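You operate a simulated robot arm through the tools that you are given. There is no shell and no other tool. Be economical: measure what you need, move in short steps, check, and stop when the job is done.

Carry out the task below with a simulated robot arm. There is one attempt and no reset: what you move stays moved.

TASK
Put the blue refill bottle from the top of the long table on top of the tub of cream and the white refill bottle on the white soap dish there.
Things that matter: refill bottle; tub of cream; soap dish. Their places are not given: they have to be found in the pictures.

It is judged by the outcome, as a careful person would: the job done as asked, and still so three seconds after it is handed in. It fails if anything else is knocked over, pushed out of place, dropped, spilled or broken.

THE ROBOT
A 7-joint arm with a two-finger parallel gripper, fixed in place. Base frame: the origin is at the foot of the arm, x ahead of it, y to its left, z up; the work surface is at about z = 0.76. Lengths are in m, angles in degrees, forces in N, time in s.
With the tool pointing down near the work surface it reaches from about 0.2 to 0.68 m from the base axis. Its first joint turns from -66.0 to 66.0 degrees. Payload 2.4 kg.
Tool frame: the origin (TCP) lies between the finger pads and is the grasp point; the fingertips stand 0.03 m ahead of it; z points along the fingers, y is the line along which they close. The gripper opens to 0.094 m. The fingers are 0.028 m wide and 0.01 m thick; the gripper's body (0.05 by 0.096 m) begins 0.055 m behind the TCP.
Orientation is that of the tool frame in the base frame, as a unit quaternion [x, y, z, w]. With the fingers straight down and closing along the base's y, the tool's x points along the base's -x, its y along +y and its z along -z.

THE INTERFACE
- The arm moves only by the tool move_arm. Its argument "commands" is a list that holds one entry, the list of rows, each a list of 7 numbers: the shift along the tool's x, y, z in units of 400 mm (1.0 is 400 mm), then the turn, a rotation vector about the tool's x, y, z in units of 60 degrees (1.0 is 60 degrees), then the opening, from 0 (shut) to 1 (fully open). In form: [[[tx, ty, tz, ax, ay, az, gripper], ...]]. A call has 1 to 8 rows; each row is the pose to reach, as a shift and turn from the pose commanded when the call began, along the tool's axes at that moment. A call with a number of a shift or a turn outside -1 to 1 is refused whole. A row lasts 0.2 s, in which the tool goes at most 0.05 m and 8.6 degrees; a call with a longer step from one row to the next is refused whole, and so is a gripper value outside its range. A pose out of reach is approached as far as the arm can. The call stops where the force on the tool passes 40 N (or 10 N more than at its start, if that is more) or the arm is blocked; 0.2 s more then pass. The fingers move at their own pace (about 0.153 m/s each) and stop on an object; they squeeze with about 42 N. The grip force told is the motor's: it shows also when the fingers shut on nothing. Time passes only in rows, and 0.2 s behind the last, so rows that repeat a pose let the fingers close. It gives the time, the measured TCP pose, the force on the tool (base axes), the opening and the grip force at its end, in the units of the frame above (readings bear some noise).
- Cameras (640 x 400 px; columns grow to the right, rows downward): "scene" is fixed at [0.0383, 0.4577, 1.437]; the picture's right is [-0.86, -0.51, 0.00], its down [-0.29, 0.50, -0.81] and it looks along [0.41, -0.70, -0.58] (base axes); focal length 332 px, centre (320, 200). "wrist" rides on the gripper at [-0.037, 0, -0.058] in the tool frame; the picture's right is [0.00, -1.00, 0.00], its down [0.97, 0.00, -0.24] and it looks along [0.24, 0.00, 0.97] (tool axes); focal length 218 px, centre (320, 200).
- get_image(camera): a new picture of that camera. No time passes.
- probe_pixels(camera, pixels): there is no depth. For up to 12 entries [column, row, z] of the newest picture of that camera ("zoom" is the newest enlarged one), the place [x, y] in the base frame at which the ray of that pixel passes the height z, good to about 0.002 m, but the place of the scene camera against the robot may be out by one fixed shift of up to 0.025 m in any direction. No time passes.
- zoom(camera, box): a new picture of the part [left, top, right, bottom] of that camera's present view, enlarged. No time passes.
- hand_in(): hands the job in; it is judged then, once.

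Work in short steps. Measure before you move; look again where a grasp or a placing could have gone wrong, and mend it. You have 60 turns and 30 pictures in all, the two below and enlarged ones among them. Open the gripper and draw the arm clear of the work before you hand the job in, unless the task says otherwise; then end with one line.

The tools are called after ">>>" as name(argument=value, ...) on one line, values as JSON. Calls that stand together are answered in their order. move_arm: Moves the arm, as the interface text tells. Its arguments: {"type":"object","properties":{"commands":{"type":"array","items":{"type":"array","items":{"type":"array","items":{"type":"number"}}}}},"required":["commands"]} The other tools are called the same way: get_image (camera) takes a picture; probe_pixels (camera, pixels) gives the place at which the rays of pixels pass given heights; zoom (camera, box) takes an enlarged picture of a part of a camera's view; hand_in () hands the job in.

At the start:

```text
time_s: 0.0
position: [0.4625, -0.0558, 1.027]
ee_rot: [0.001, 1.0, 0.0, 0.0]
force: [0.6, 0.5, 0.1]
gripper_width: 0.0939
gripper_force: 0.1
```

scene: 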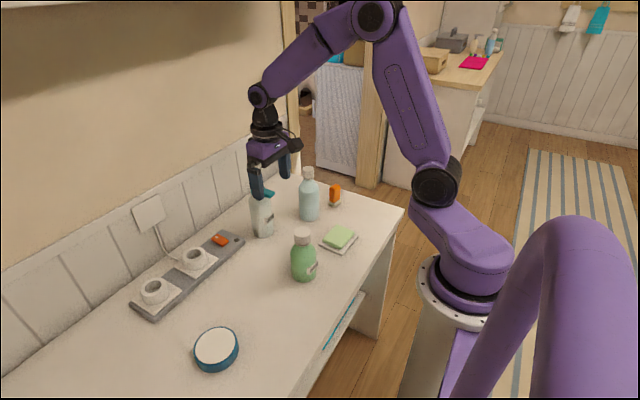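
wrist: 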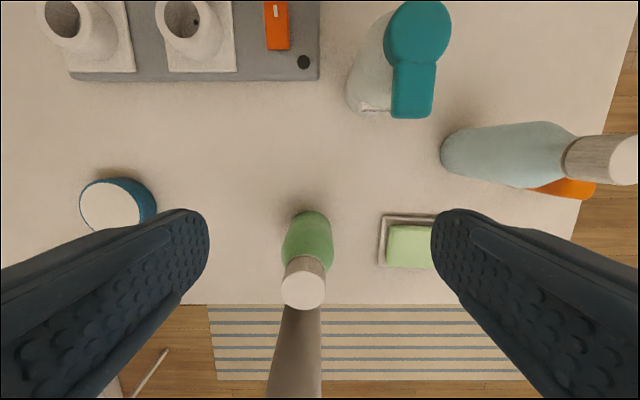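

The pictures show a light blue bottle, a white bottle with a teal pump, a green bottle, a dish holding a green soap, and a blue tub. I'll enlarge both regions to identify them.

>>> zoom(camera="scene", box=[230, 150, 390, 290])

>>> zoom(camera="scene", box=[120, 220, 280, 390])

```text
2.86 times, centred on (310, 220) of scene
```

zoom: 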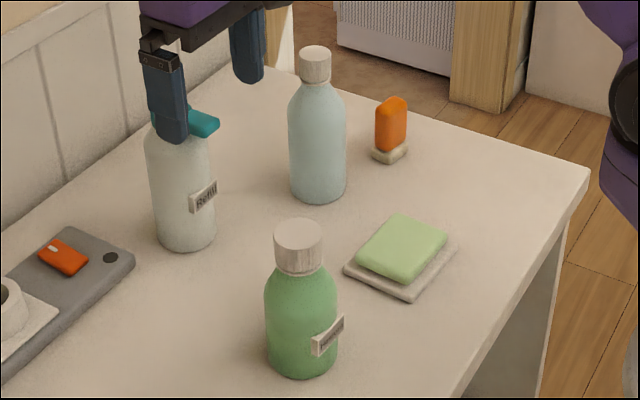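

```text
2.35 times, centred on (200, 305) of scene
```

zoom: 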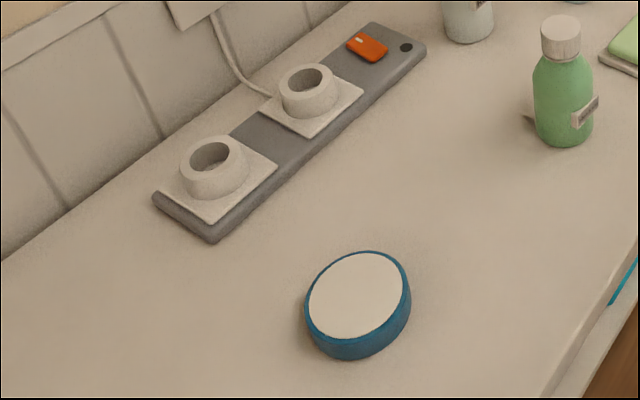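

>>> zoom(camera="wrist", box=[340, 0, 640, 280])

>>> probe_pixels(camera="scene", pixels=[[309, 217, 0.765], [308, 170, 0.91], [263, 234, 0.765], [216, 348, 0.79], [338, 238, 0.78], [303, 278, 0.765], [335, 205, 0.765], [302, 233, 0.88]])

>>> probe_pixels(camera="wrist", pixels=[[110, 205, 0.79], [442, 160, 0.78], [384, 265, 0.765], [380, 215, 0.765], [350, 105, 0.765], [418, 30, 0.9], [575, 190, 0.765], [408, 228, 0.78], [388, 223, 0.78], [388, 267, 0.78], [310, 225, 0.77]])

```text
1.43 times, centred on (490, 140) of wrist
```

zoom: 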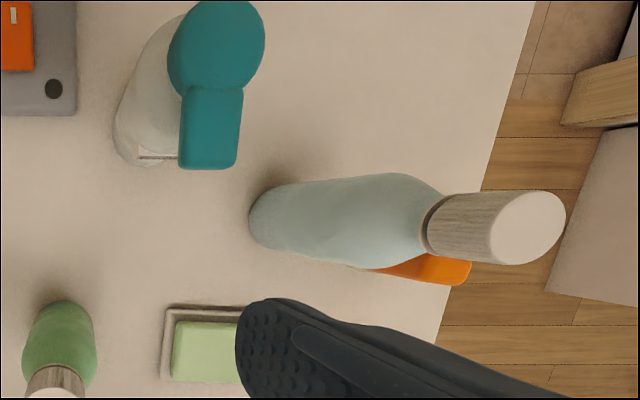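

```text
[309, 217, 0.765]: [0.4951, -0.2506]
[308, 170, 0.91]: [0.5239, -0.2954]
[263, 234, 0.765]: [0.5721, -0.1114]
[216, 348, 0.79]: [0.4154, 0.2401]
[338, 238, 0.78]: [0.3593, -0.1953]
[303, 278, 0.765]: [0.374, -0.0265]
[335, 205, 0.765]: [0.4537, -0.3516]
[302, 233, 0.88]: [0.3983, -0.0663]
```

```text
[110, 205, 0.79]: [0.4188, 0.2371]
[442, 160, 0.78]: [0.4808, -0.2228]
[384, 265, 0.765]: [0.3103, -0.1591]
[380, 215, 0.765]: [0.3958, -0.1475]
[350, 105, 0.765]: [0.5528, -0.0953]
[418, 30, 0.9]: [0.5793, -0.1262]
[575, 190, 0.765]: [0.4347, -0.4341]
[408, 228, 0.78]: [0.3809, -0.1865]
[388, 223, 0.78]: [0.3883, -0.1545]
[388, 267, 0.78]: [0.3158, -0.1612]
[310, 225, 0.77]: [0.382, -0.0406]
```

Blue bottle stands near (0.49, -0.25), white near (0.57, -0.11), tub near (0.417, 0.238). I'll go above the blue bottle to measure it from the wrist.

>>> move_arm(commands=[[[0, 0, -0.1, 0, 0, 0, 1], [-0.02, -0.1, -0.175, 0, 0, 0, 1], [-0.04, -0.2, -0.175, 0, 0, 0, 1], [-0.06, -0.3, -0.175, 0, 0, 0, 1], [-0.075, -0.4, -0.175, 0, 0, 0, 1], [-0.075, -0.485, -0.175, 0, 0, 0, 1], [-0.075, -0.485, -0.175, 0, 0, 0, 1]]])

>>> get_image(camera="wrist")

>>> get_image(camera="scene")

```text
refused: row 2 steps farther than a row can; nothing moved
```

```text
24 pictures are left
```

wrist: 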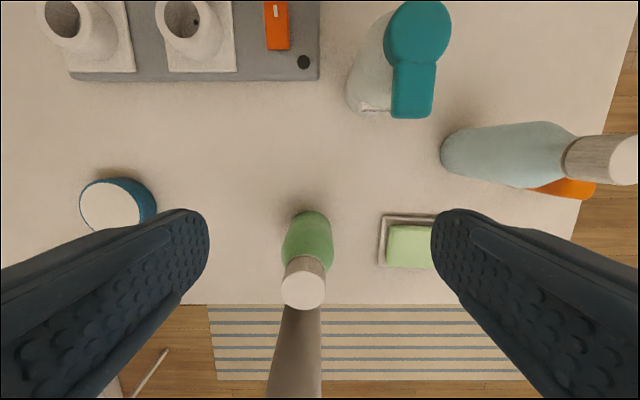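

```text
23 pictures are left
```

scene: 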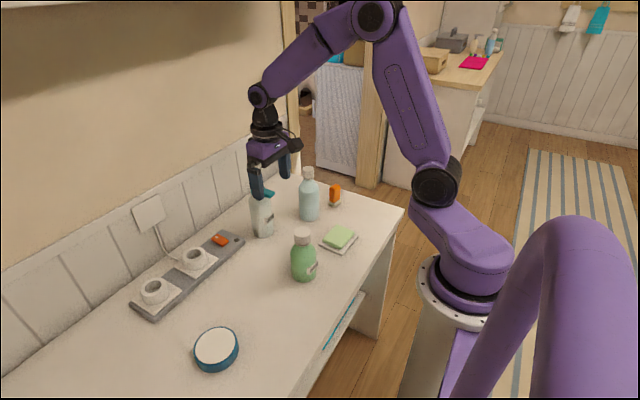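

The second step was slightly too long, so nothing moved; I'll retry with shorter steps.

>>> move_arm(commands=[[[0, 0, -0.1, 0, 0, 0, 1], [-0.02, -0.08, -0.175, 0, 0, 0, 1], [-0.04, -0.18, -0.175, 0, 0, 0, 1], [-0.06, -0.28, -0.175, 0, 0, 0, 1], [-0.07, -0.38, -0.175, 0, 0, 0, 1], [-0.075, -0.485, -0.175, 0, 0, 0, 1], [-0.075, -0.485, -0.175, 0, 0, 0, 1]]])

>>> get_image(camera="wrist")

```text
time_s: 1.6
position: [0.4911, -0.2487, 1.099]
ee_rot: [0.0, 1.0, 0.0, 0.001]
force: [-0.4, 0.4, -0.6]
gripper_width: 0.094
gripper_force: 0.1
```

```text
22 pictures are left
```

wrist: 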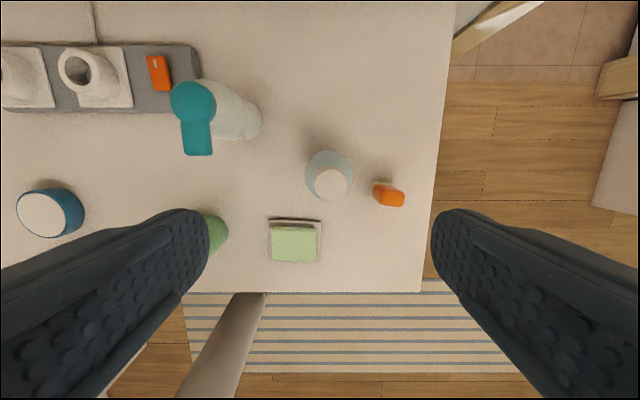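

>>> zoom(camera="wrist", box=[160, 70, 420, 270])

>>> probe_pixels(camera="scene", pixels=[[308, 168, 0.9], [308, 168, 0.92], [308, 168, 0.94], [308, 168, 0.96], [266, 192, 0.88], [266, 192, 0.9], [266, 192, 0.92]])

>>> probe_pixels(camera="wrist", pixels=[[331, 184, 0.9], [331, 184, 0.92], [331, 184, 0.94], [331, 184, 0.96], [305, 172, 0.8], [194, 102, 0.88], [194, 102, 0.9], [194, 102, 0.92], [269, 262, 0.765], [322, 262, 0.765], [272, 218, 0.765], [320, 219, 0.765]])

```text
2.00 times, centred on (290, 170) of wrist
```

zoom: 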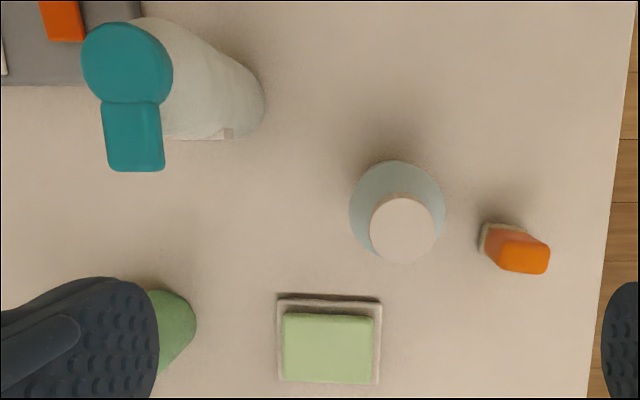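

```text
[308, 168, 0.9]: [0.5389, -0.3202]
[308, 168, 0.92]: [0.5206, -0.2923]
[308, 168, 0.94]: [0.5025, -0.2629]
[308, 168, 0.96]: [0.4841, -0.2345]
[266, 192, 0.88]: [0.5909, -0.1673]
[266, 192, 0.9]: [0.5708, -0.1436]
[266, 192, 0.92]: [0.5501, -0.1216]
```

```text
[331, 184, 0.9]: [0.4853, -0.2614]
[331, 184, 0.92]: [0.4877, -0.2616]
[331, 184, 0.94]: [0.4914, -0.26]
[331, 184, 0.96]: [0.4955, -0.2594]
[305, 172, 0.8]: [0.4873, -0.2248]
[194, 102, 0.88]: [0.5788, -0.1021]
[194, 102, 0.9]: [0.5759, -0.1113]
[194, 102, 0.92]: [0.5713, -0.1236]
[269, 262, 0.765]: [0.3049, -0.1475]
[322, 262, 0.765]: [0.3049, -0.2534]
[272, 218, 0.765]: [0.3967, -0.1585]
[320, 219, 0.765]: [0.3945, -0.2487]
```

Blue bottle's cap top sits at about (0.491, -0.260, 0.94). I'll descend so the fingers straddle the cap only (TCP z 0.925), close, and check.

>>> move_arm(commands=[[[0, -0.028, 0.1, 0, 0, 0, 1], [0, -0.028, 0.2, 0, 0, 0, 1], [0, -0.028, 0.3, 0, 0, 0, 1], [0, -0.028, 0.38, 0, 0, 0, 1], [0, -0.028, 0.435, 0, 0, 0, 1], [0, -0.028, 0.435, 0, 0, 0, 1]]])

>>> zoom(camera="scene", box=[240, 110, 400, 250])

>>> get_image(camera="wrist")

```text
time_s: 3.0
position: [0.4917, -0.2585, 0.9218]
ee_rot: [-0.001, 1.0, 0.0, 0.0]
force: [0.5, -0.1, 0.5]
gripper_width: 0.0941
gripper_force: 0.1
```

```text
2.86 times, centred on (320, 180) of scene
```

zoom: 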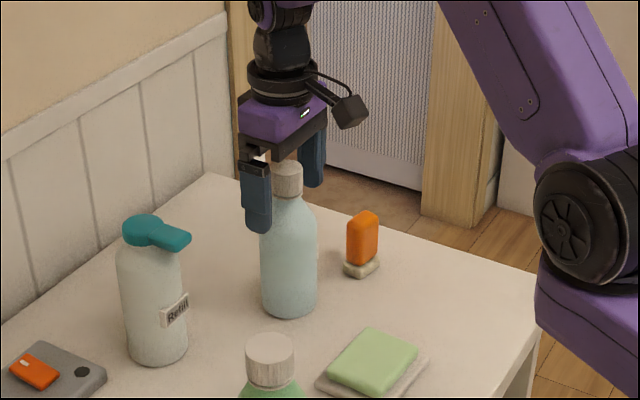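

```text
19 pictures are left
```

wrist: 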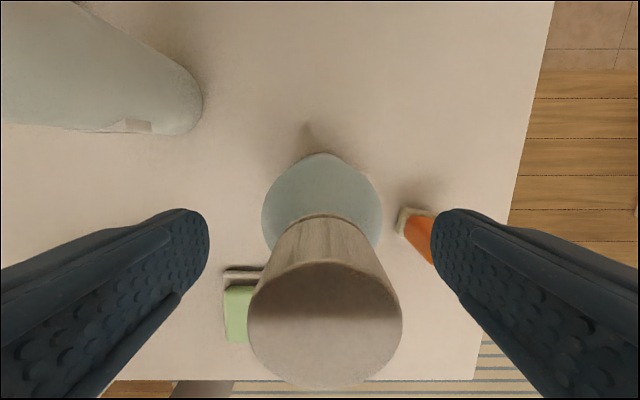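

The cap lies centred between the fingers. Closing and letting it settle.

>>> move_arm(commands=[[[0, 0, 0, 0, 0, 0, 0.2], [0, 0, 0, 0, 0, 0, 0], [0, 0, 0, 0, 0, 0, 0], [0, 0, 0, 0, 0, 0, 0]]])

```text
time_s: 4.0
position: [0.4901, -0.2599, 0.9233]
ee_rot: [0.001, 1.0, -0.001, 0.0]
force: [-2.9, -0.5, 19.3]
gripper_width: 0.0406
gripper_force: 42.2
```

A 19 N upward force suggests the fingertips wedge on the sloped shoulder. I'll reopen, rise 12 mm and close on the cap alone.

>>> move_arm(commands=[[[0, 0, 0, 0, 0, 0, 0.7], [0, 0, 0, 0, 0, 0, 0.7], [0, 0, -0.03, 0, 0, 0, 0.7], [0, 0, -0.03, 0, 0, 0, 0.4], [0, 0, -0.03, 0, 0, 0, 0], [0, 0, -0.03, 0, 0, 0, 0], [0, 0, -0.03, 0, 0, 0, 0]]])

```text
time_s: 5.6
position: [0.4918, -0.2592, 0.9349]
ee_rot: [0.0, 1.0, 0.0, 0.0]
force: [0.7, 1.2, 0.8]
gripper_width: 0.0342
gripper_force: 41.7
```

Clean grip on the cap now (34 mm, no vertical force). Lifting 0.2 m.

>>> move_arm(commands=[[[0, 0, -0.05, 0, 0, 0, 0], [0, 0, -0.15, 0, 0, 0, 0], [0, 0, -0.25, 0, 0, 0, 0], [0, 0, -0.35, 0, 0, 0, 0], [0, 0, -0.45, 0, 0, 0, 0], [0, 0, -0.5, 0, 0, 0, 0], [0, 0, -0.5, 0, 0, 0, 0]]])

>>> get_image(camera="scene")

```text
time_s: 7.2
position: [0.4928, -0.2601, 1.1341]
ee_rot: [0.0, 1.0, 0.0, 0.0]
force: [-0.5, -0.9, -3.6]
gripper_width: 0.0344
gripper_force: 42.3
```

```text
18 pictures are left
```

scene: 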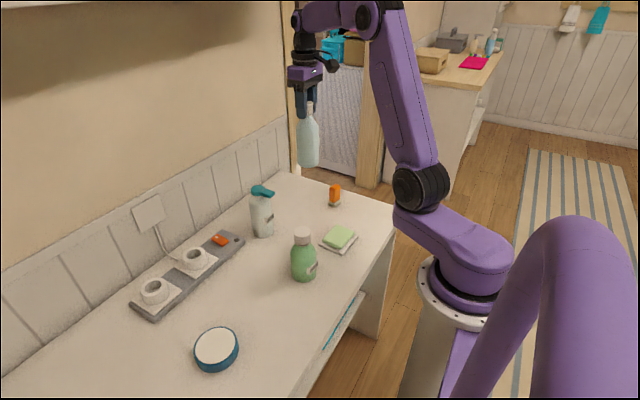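

Bottle is held upright and clear. Moving left toward the tub, stopping short at y≈0.1 to measure it.

>>> move_arm(commands=[[[0.012, 0.11, 0, 0, 0, 0, 0], [0.025, 0.225, 0, 0, 0, 0, 0], [0.037, 0.34, 0, 0, 0, 0, 0], [0.05, 0.455, 0, 0, 0, 0, 0], [0.062, 0.57, 0, 0, 0, 0, 0], [0.075, 0.685, 0, 0, 0, 0, 0], [0.087, 0.8, 0, 0, 0, 0, 0], [0.1, 0.9, 0, 0, 0, 0, 0]]])

>>> zoom(camera="wrist", box=[60, 60, 380, 260])

```text
time_s: 9.0
position: [0.4524, 0.0993, 1.1329]
ee_rot: [0.0, 1.0, 0.001, 0.0]
force: [0.0, 0.4, -3.2]
gripper_width: 0.0342
gripper_force: 42.1
```

```text
2.00 times, centred on (220, 160) of wrist
```

zoom: 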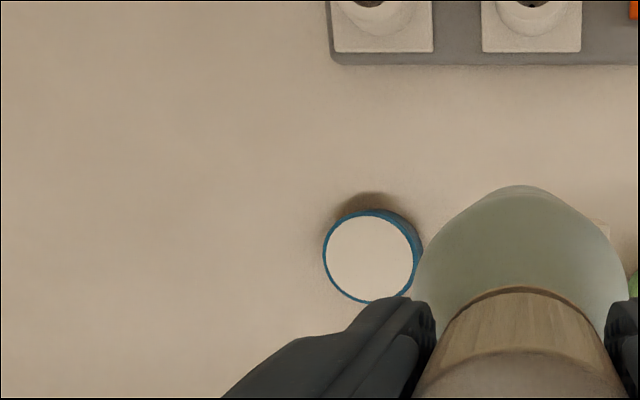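

>>> probe_pixels(camera="zoom", pixels=[[369, 256, 0.78], [369, 256, 0.79], [369, 256, 0.8], [369, 256, 0.81], [323, 256, 0.8], [415, 256, 0.8], [369, 211, 0.8], [369, 302, 0.8], [423, 245, 0.76]])

>>> zoom(camera="scene", box=[170, 310, 266, 390])

>>> probe_pixels(camera="scene", pixels=[[216, 348, 0.78], [216, 348, 0.79], [216, 348, 0.8], [216, 348, 0.81]])

```text
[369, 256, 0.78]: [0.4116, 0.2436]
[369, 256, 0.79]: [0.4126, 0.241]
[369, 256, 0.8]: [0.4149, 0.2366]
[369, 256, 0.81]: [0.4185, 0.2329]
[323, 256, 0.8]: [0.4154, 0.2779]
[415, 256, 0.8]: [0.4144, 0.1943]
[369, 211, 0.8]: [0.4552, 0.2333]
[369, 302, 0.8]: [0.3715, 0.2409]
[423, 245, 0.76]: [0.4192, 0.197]
```

```text
5.00 times, centred on (218, 350) of scene
```

zoom: 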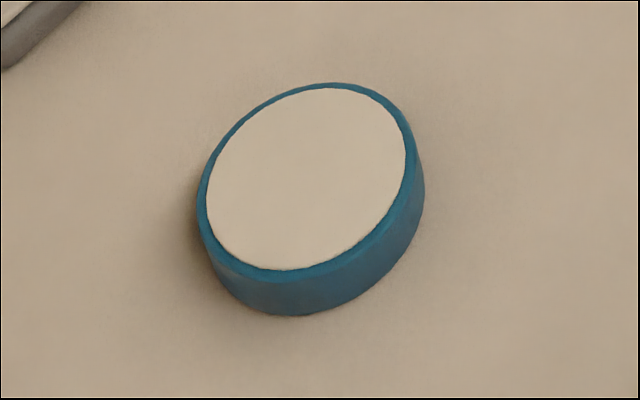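

```text
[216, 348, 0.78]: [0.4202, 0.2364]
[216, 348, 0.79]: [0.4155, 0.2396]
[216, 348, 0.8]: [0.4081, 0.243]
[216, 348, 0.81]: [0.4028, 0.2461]
```

Tub top centre ≈ (0.413, 0.240) at z≈0.79. Moving over it and lowering to leave about 2 cm of clearance.

>>> move_arm(commands=[[[0.03, 0.1, 0, 0, 0, 0, 0], [0.06, 0.2, 0, 0, 0, 0, 0], [0.09, 0.3, 0, 0, 0, 0, 0], [0.0975, 0.352, 0, 0, 0, 0, 0], [0.0975, 0.352, 0.1, 0, 0, 0, 0], [0.0975, 0.352, 0.2, 0, 0, 0, 0], [0.0975, 0.352, 0.3, 0, 0, 0, 0], [0.0975, 0.352, 0.36, 0, 0, 0, 0]]])

>>> zoom(camera="scene", box=[140, 230, 300, 390])

>>> get_image(camera="wrist")

```text
time_s: 10.8
position: [0.4139, 0.2414, 0.9893]
ee_rot: [0.0, 1.0, 0.0, 0.001]
force: [-0.1, -0.3, -2.5]
gripper_width: 0.0343
gripper_force: 42.4
```

```text
2.50 times, centred on (220, 310) of scene
```

zoom: 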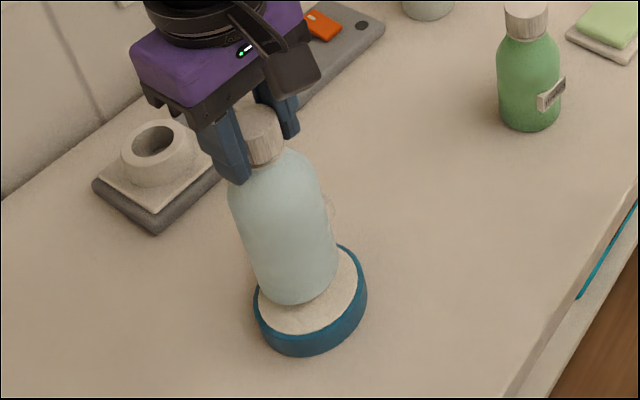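

```text
14 pictures are left
```

wrist: 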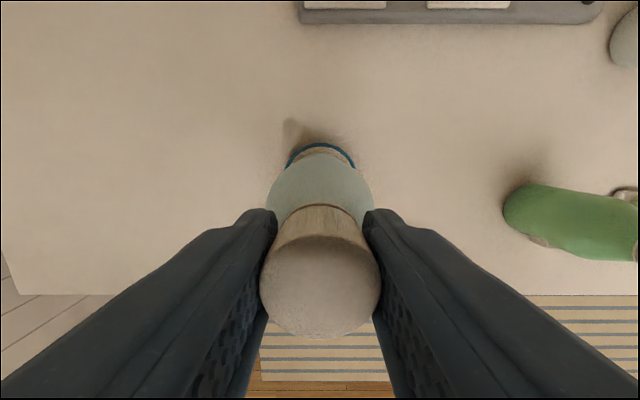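

Bottle and tub line up (tub rim peeks symmetrically behind the bottle). Lowering gently.

>>> move_arm(commands=[[[0, 0, 0.015, 0, 0, 0, 0], [0, 0, 0.03, 0, 0, 0, 0], [0, 0, 0.04, 0, 0, 0, 0], [0, 0, 0.048, 0, 0, 0, 0], [0, 0, 0.048, 0, 0, 0, 0]]])

```text
time_s: 12.0
position: [0.414, 0.2408, 0.9712]
ee_rot: [0.0, 1.0, -0.001, 0.0]
force: [0.8, 0.4, -3.6]
gripper_width: 0.0343
gripper_force: 41.7
```

>>> move_arm(commands=[[[0, 0, 0.004, 0, 0, 0, 0], [0, 0, 0.008, 0, 0, 0, 0], [0, 0, 0.012, 0, 0, 0, 0], [0, 0, 0.012, 0, 0, 0, 0]]])

```text
time_s: 13.0
position: [0.4133, 0.2397, 0.9674]
ee_rot: [-0.001, 1.0, -0.001, 0.0]
force: [0.0, -0.1, -3.2]
gripper_width: 0.0344
gripper_force: 41.9
```

No contact yet (still carrying about 3 N); continuing in 1 mm steps.

>>> move_arm(commands=[[[0, 0, 0.004, 0, 0, 0, 0], [0, 0, 0.007, 0, 0, 0, 0], [0, 0, 0.01, 0, 0, 0, 0], [0, 0, 0.01, 0, 0, 0, 0]]])

```text
time_s: 14.0
position: [0.4138, 0.2412, 0.9642]
ee_rot: [0.0, 1.0, 0.0, 0.002]
force: [-4.2, -2.0, 31.6]
gripper_width: 0.0343
gripper_force: 41.8
```

Contact is made (31 N). Easing up 1 mm, then opening slowly.

>>> move_arm(commands=[[[0, 0, -0.003, 0, 0, 0, 0], [0, 0, -0.003, 0, 0, 0, 0]]])

```text
time_s: 14.6
position: [0.4122, 0.2398, 0.9642]
ee_rot: [0.0, 1.0, 0.0, 0.001]
force: [0.1, -0.8, 19.6]
gripper_width: 0.0345
gripper_force: 42.1
```

>>> move_arm(commands=[[[0, 0, -0.003, 0, 0, 0, 0], [0, 0, -0.003, 0, 0, 0, 0.5], [0, 0, -0.003, 0, 0, 0, 0.8], [0, 0, -0.003, 0, 0, 0, 0.8], [0, 0, -0.05, 0, 0, 0, 0.8], [0, 0, -0.15, 0, 0, 0, 0.8], [0, 0, -0.27, 0, 0, 0, 0.8], [0, 0, -0.38, 0, 0, 0, 0.8]]])

>>> zoom(camera="scene", box=[140, 230, 300, 390])

```text
time_s: 16.4
position: [0.4156, 0.2393, 1.1181]
ee_rot: [0.001, 1.0, 0.0, 0.0]
force: [0.3, -0.8, 0.0]
gripper_width: 0.0751
gripper_force: 0.1
```

```text
2.50 times, centred on (220, 310) of scene
```

zoom: 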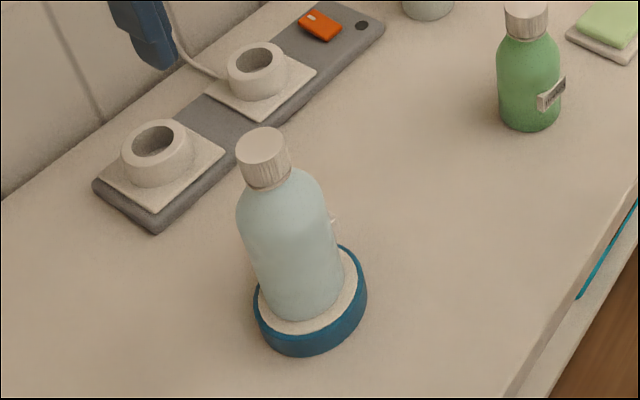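

Blue bottle stands on the tub. Now moving above the white bottle to measure it.

>>> move_arm(commands=[[[-0.042, -0.11, 0, 0, 0, 0, 1], [-0.084, -0.22, 0, 0, 0, 0, 1], [-0.126, -0.33, 0, 0, 0, 0, 1], [-0.168, -0.44, 0, 0, 0, 0, 1], [-0.21, -0.55, 0, 0, 0, 0, 1], [-0.252, -0.66, 0, 0, 0, 0, 1], [-0.294, -0.77, 0, 0, 0, 0, 1], [-0.336, -0.88, 0, 0, 0, 0, 1]]])

>>> get_image(camera="wrist")

```text
time_s: 18.2
position: [0.5489, -0.1111, 1.1157]
ee_rot: [0.0, 1.0, 0.0, 0.001]
force: [-0.7, -0.1, -0.1]
gripper_width: 0.0942
gripper_force: 0.0
```

```text
12 pictures are left
```

wrist: 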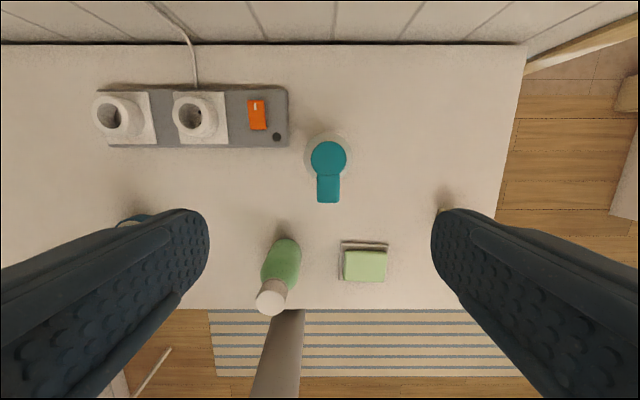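

White bottle's head centre ≈ (0.572, -0.120), top z≈0.918. Before grasping, I enlarge the dish and soap to measure the target and the bottle.

>>> zoom(camera="wrist", box=[284, 130, 412, 290])

>>> zoom(camera="scene", box=[240, 170, 368, 260])

```text
2.50 times, centred on (348, 210) of wrist
```

zoom: 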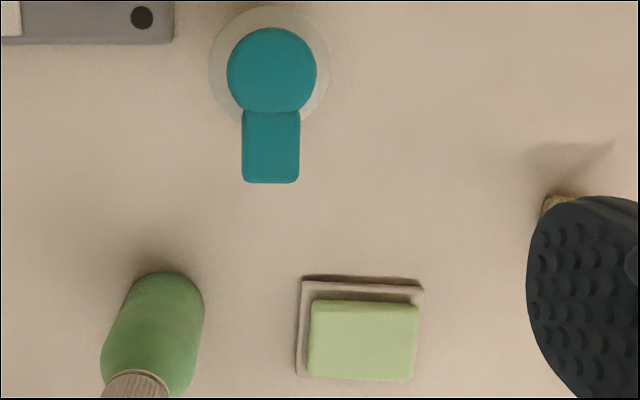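

```text
4.44 times, centred on (304, 215) of scene
```

zoom: 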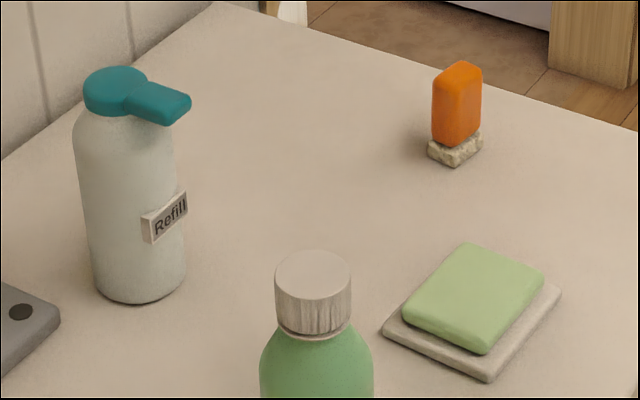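

>>> probe_pixels(camera="wrist", pixels=[[344.8, 250.4, 0.785], [388, 252.4, 0.785], [344, 281.2, 0.785], [385.5, 282.4, 0.785], [341.2, 242.4, 0.765], [389.2, 245.2, 0.765], [338.4, 280.4, 0.765], [365.2, 266.8, 0.78], [365.2, 266.8, 0.8]])

>>> probe_pixels(camera="scene", pixels=[[337.1, 224.7, 0.785], [354.2, 232.6, 0.785], [340.7, 249.2, 0.785], [323.1, 239.8, 0.785], [338.8, 236.6, 0.785], [338.8, 236.6, 0.8], [318.4, 244.3, 0.765], [342.3, 255.5, 0.765], [358.3, 235.9, 0.765], [263, 237, 0.762]])

```text
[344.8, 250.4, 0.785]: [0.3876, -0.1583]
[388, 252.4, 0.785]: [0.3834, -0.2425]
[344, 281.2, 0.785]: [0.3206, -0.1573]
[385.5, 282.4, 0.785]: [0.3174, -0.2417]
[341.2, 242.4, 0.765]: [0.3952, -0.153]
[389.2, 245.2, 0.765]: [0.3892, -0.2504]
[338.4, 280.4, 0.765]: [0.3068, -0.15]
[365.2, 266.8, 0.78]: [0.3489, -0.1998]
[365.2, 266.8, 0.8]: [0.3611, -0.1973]
```

```text
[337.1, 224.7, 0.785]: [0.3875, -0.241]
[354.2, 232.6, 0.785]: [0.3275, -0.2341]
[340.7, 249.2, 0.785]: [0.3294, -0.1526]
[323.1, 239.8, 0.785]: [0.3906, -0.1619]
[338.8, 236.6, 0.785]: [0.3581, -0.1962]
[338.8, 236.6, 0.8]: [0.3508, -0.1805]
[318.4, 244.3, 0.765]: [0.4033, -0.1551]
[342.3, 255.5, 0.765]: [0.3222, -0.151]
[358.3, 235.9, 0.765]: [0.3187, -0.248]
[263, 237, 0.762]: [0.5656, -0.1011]
```

Soap/dish centre ≈ (0.351, -0.200), soap top ≈ 0.785. White bottle axis ≈ (0.572, -0.121), diameter ≈ 0.066. Moving above it with tips just over its head and checking.

>>> move_arm(commands=[[[-0.0575, -0.024, 0.08, 0, 0, 0, 1], [-0.0575, -0.024, 0.18, 0, 0, 0, 1], [-0.0575, -0.024, 0.28, 0, 0, 0, 1], [-0.0575, -0.024, 0.38, 0, 0, 0, 1], [-0.0575, -0.024, 0.41, 0, 0, 0, 1], [-0.0575, -0.024, 0.41, 0, 0, 0, 1]]])

>>> get_image(camera="wrist")

```text
time_s: 19.6
position: [0.572, -0.1207, 0.9512]
ee_rot: [-0.001, 1.0, 0.001, 0.0]
force: [0.1, -0.4, 0.2]
gripper_width: 0.0938
gripper_force: 0.0
```

```text
9 pictures are left
```

wrist: 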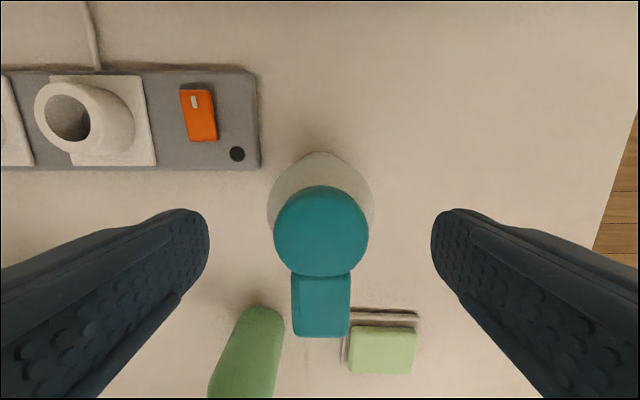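

Centred (head at column 321). Descending to TCP z≈0.875 and closing on the body.

>>> move_arm(commands=[[[0, 0, 0.06, 0, 0, 0, 1], [0, 0, 0.12, 0, 0, 0, 1], [0, 0, 0.17, 0, 0, 0, 1], [0, 0, 0.192, 0, 0, 0, 1], [0, 0, 0.192, 0, 0, 0, 0.7], [0, 0, 0.192, 0, 0, 0, 0.4], [0, 0, 0.192, 0, 0, 0, 0.4]]])

```text
time_s: 21.2
position: [0.5697, -0.1235, 0.8755]
ee_rot: [0.0, 1.0, 0.0, 0.0]
force: [-0.1, 0.7, -0.9]
gripper_width: 0.0636
gripper_force: 42.0
```

Gripped at 64 mm with no wedge force. Lifting 0.16 m and checking.

>>> move_arm(commands=[[[0, 0, 0, 0, 0, 0, 0], [0, 0, -0.05, 0, 0, 0, 0], [0, 0, -0.15, 0, 0, 0, 0], [0, 0, -0.25, 0, 0, 0, 0], [0, 0, -0.35, 0, 0, 0, 0], [0, 0, -0.4, 0, 0, 0, 0], [0, 0, -0.4, 0, 0, 0, 0]]])

>>> get_image(camera="scene")

```text
time_s: 22.8
position: [0.5687, -0.1204, 1.0356]
ee_rot: [0.0, 1.0, 0.0, 0.0]
force: [0.1, 0.5, -3.4]
gripper_width: 0.0637
gripper_force: 42.0
```

```text
8 pictures are left
```

scene: 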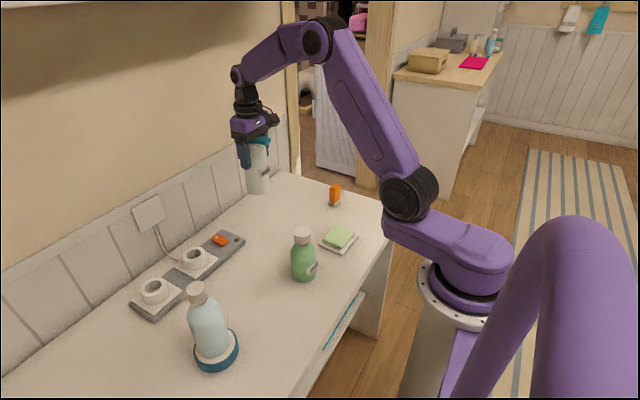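

White bottle is held upright. Carrying it above the soap dish and lowering to leave about 3 cm.

>>> move_arm(commands=[[[0.1, -0.035, 0, 0, 0, 0, 0], [0.21, -0.075, 0, 0, 0, 0, 0], [0.32, -0.115, 0, 0, 0, 0, 0], [0.43, -0.155, 0, 0, 0, 0, 0], [0.52, -0.185, 0, 0, 0, 0, 0], [0.551, -0.196, 0.08, 0, 0, 0, 0], [0.551, -0.196, 0.18, 0, 0, 0, 0], [0.551, -0.196, 0.26, 0, 0, 0, 0]]])

>>> zoom(camera="scene", box=[260, 150, 420, 270])

>>> get_image(camera="wrist")

```text
time_s: 24.6
position: [0.3488, -0.1984, 0.9313]
ee_rot: [0.0, 1.0, 0.0, 0.001]
force: [-0.8, 0.0, -2.8]
gripper_width: 0.0637
gripper_force: 41.9
```

```text
3.33 times, centred on (340, 210) of scene
```

zoom: 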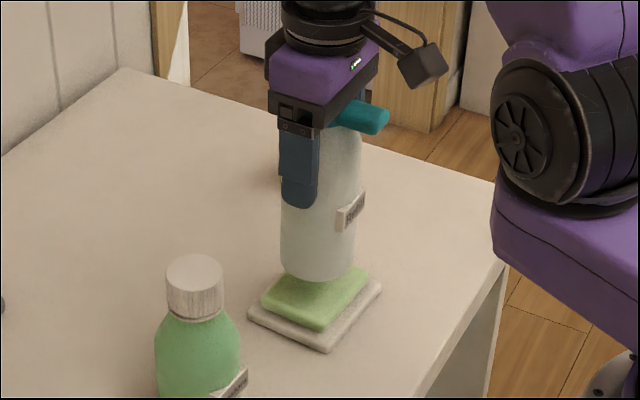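

```text
6 pictures are left
```

wrist: 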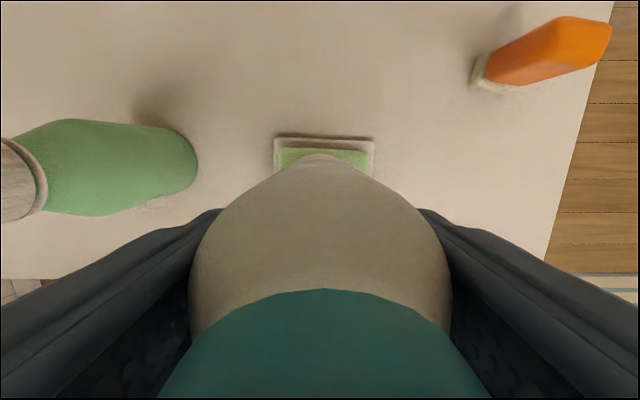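

Alignment is good within about 3 mm; I shift +2.5 mm in x, -1.5 mm in y and lower to just above the soap.

>>> move_arm(commands=[[[-0.006, -0.004, 0.02, 0, 0, 0, 0], [-0.006, -0.004, 0.04, 0, 0, 0, 0], [-0.006, -0.004, 0.055, 0, 0, 0, 0], [-0.006, -0.004, 0.06, 0, 0, 0, 0], [-0.006, -0.004, 0.06, 0, 0, 0, 0]]])

```text
time_s: 25.8
position: [0.3523, -0.2006, 0.9072]
ee_rot: [0.0, 1.0, 0.001, 0.001]
force: [0.3, 0.1, -3.0]
gripper_width: 0.0638
gripper_force: 42.1
```

No contact yet; lowering in 1 mm steps.

>>> move_arm(commands=[[[0, 0, 0.003, 0, 0, 0, 0], [0, 0, 0.006, 0, 0, 0, 0], [0, 0, 0.009, 0, 0, 0, 0], [0, 0, 0.009, 0, 0, 0, 0]]])

```text
time_s: 26.8
position: [0.3514, -0.2009, 0.9034]
ee_rot: [0.0, 1.0, -0.001, 0.0]
force: [-0.2, 0.4, -2.2]
gripper_width: 0.0639
gripper_force: 41.7
```

>>> move_arm(commands=[[[0, 0, 0.003, 0, 0, 0, 0], [0, 0, 0.006, 0, 0, 0, 0], [0, 0, 0.006, 0, 0, 0, 0]]])

```text
time_s: 27.6
position: [0.3533, -0.1992, 0.9012]
ee_rot: [-0.001, 1.0, 0.0, 0.001]
force: [-0.3, 11.6, 34.5]
gripper_width: 0.064
gripper_force: 42.0
```

Contact (34 N). Easing back up 1 mm.

>>> move_arm(commands=[[[0, 0, -0.003, 0, 0, 0, 0], [0, 0, -0.003, 0, 0, 0, 0]]])

>>> zoom(camera="scene", box=[290, 180, 386, 260])

```text
time_s: 28.2
position: [0.3513, -0.2026, 0.9024]
ee_rot: [0.0, 1.0, 0.0, 0.0]
force: [1.8, 0.0, 0.1]
gripper_width: 0.0637
gripper_force: 41.6
```

```text
5.00 times, centred on (338, 220) of scene
```

zoom: 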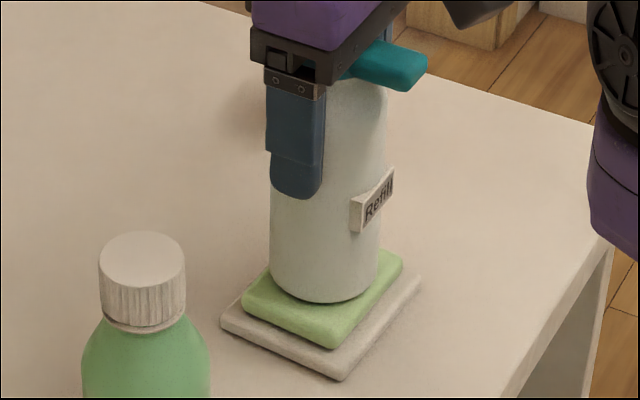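

Base is centred on the soap (≈(325,272) vs soap centre ≈(323,276)) with zero net force. Opening and rising straight up.

>>> move_arm(commands=[[[0, 0, 0, 0, 0, 0, 0.75], [0, 0, 0, 0, 0, 0, 1], [0, 0, 0, 0, 0, 0, 1], [0, 0, -0.05, 0, 0, 0, 1], [0, 0, -0.15, 0, 0, 0, 1], [0, 0, -0.26, 0, 0, 0, 1], [0, 0, -0.38, 0, 0, 0, 1], [0, 0, -0.48, 0, 0, 0, 1]]])

>>> get_image(camera="scene")

```text
time_s: 30.0
position: [0.3524, -0.2006, 1.0961]
ee_rot: [-0.001, 1.0, 0.0, 0.0]
force: [-0.6, 0.5, -0.5]
gripper_width: 0.094
gripper_force: 0.1
```

```text
4 pictures are left
```

scene: 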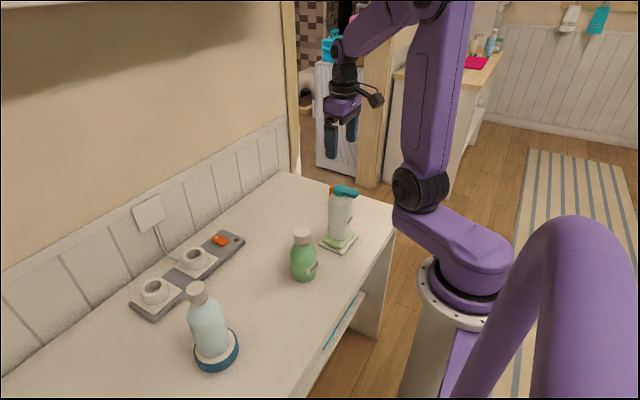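

Both bottles stand. Moving the arm clear, back toward the middle above the table, with a final check.

>>> move_arm(commands=[[[-0.04, 0.03, -0.02, 0, 0, 0, 1], [-0.1, 0.1, -0.02, 0, 0, 0, 1], [-0.18, 0.17, -0.02, 0, 0, 0, 1], [-0.25, 0.25, -0.02, 0, 0, 0, 1], [-0.28, 0.35, -0.02, 0, 0, 0, 1], [-0.28, 0.35, -0.02, 0, 0, 0, 1]]])

>>> zoom(camera="scene", box=[170, 160, 390, 390])

```text
time_s: 31.4
position: [0.466, -0.0625, 1.1016]
ee_rot: [-0.001, 1.0, -0.001, 0.0]
force: [0.0, -0.2, -0.2]
gripper_width: 0.0939
gripper_force: 0.0
```

```text
1.74 times, centred on (280, 275) of scene
```

zoom: 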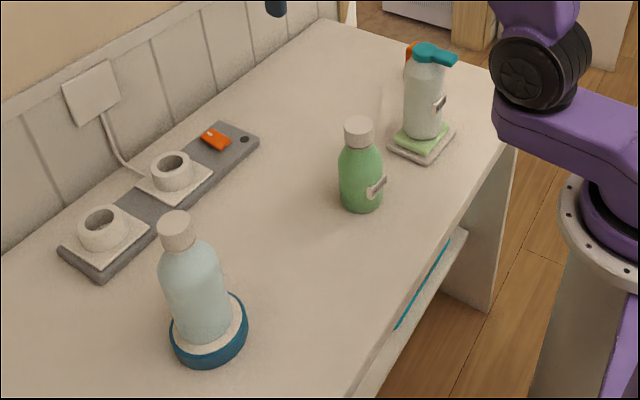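

Both bottles are upright in place, nothing else has moved, and the arm is clear, so I'm handing in.

>>> hand_in()

```text
The job is handed in.
```

I put the blue refill bottle on the tub of cream and the white one on the white soap dish, where it rests on the green soap already there. Both were upright in the last picture, and nothing else appeared to have moved.
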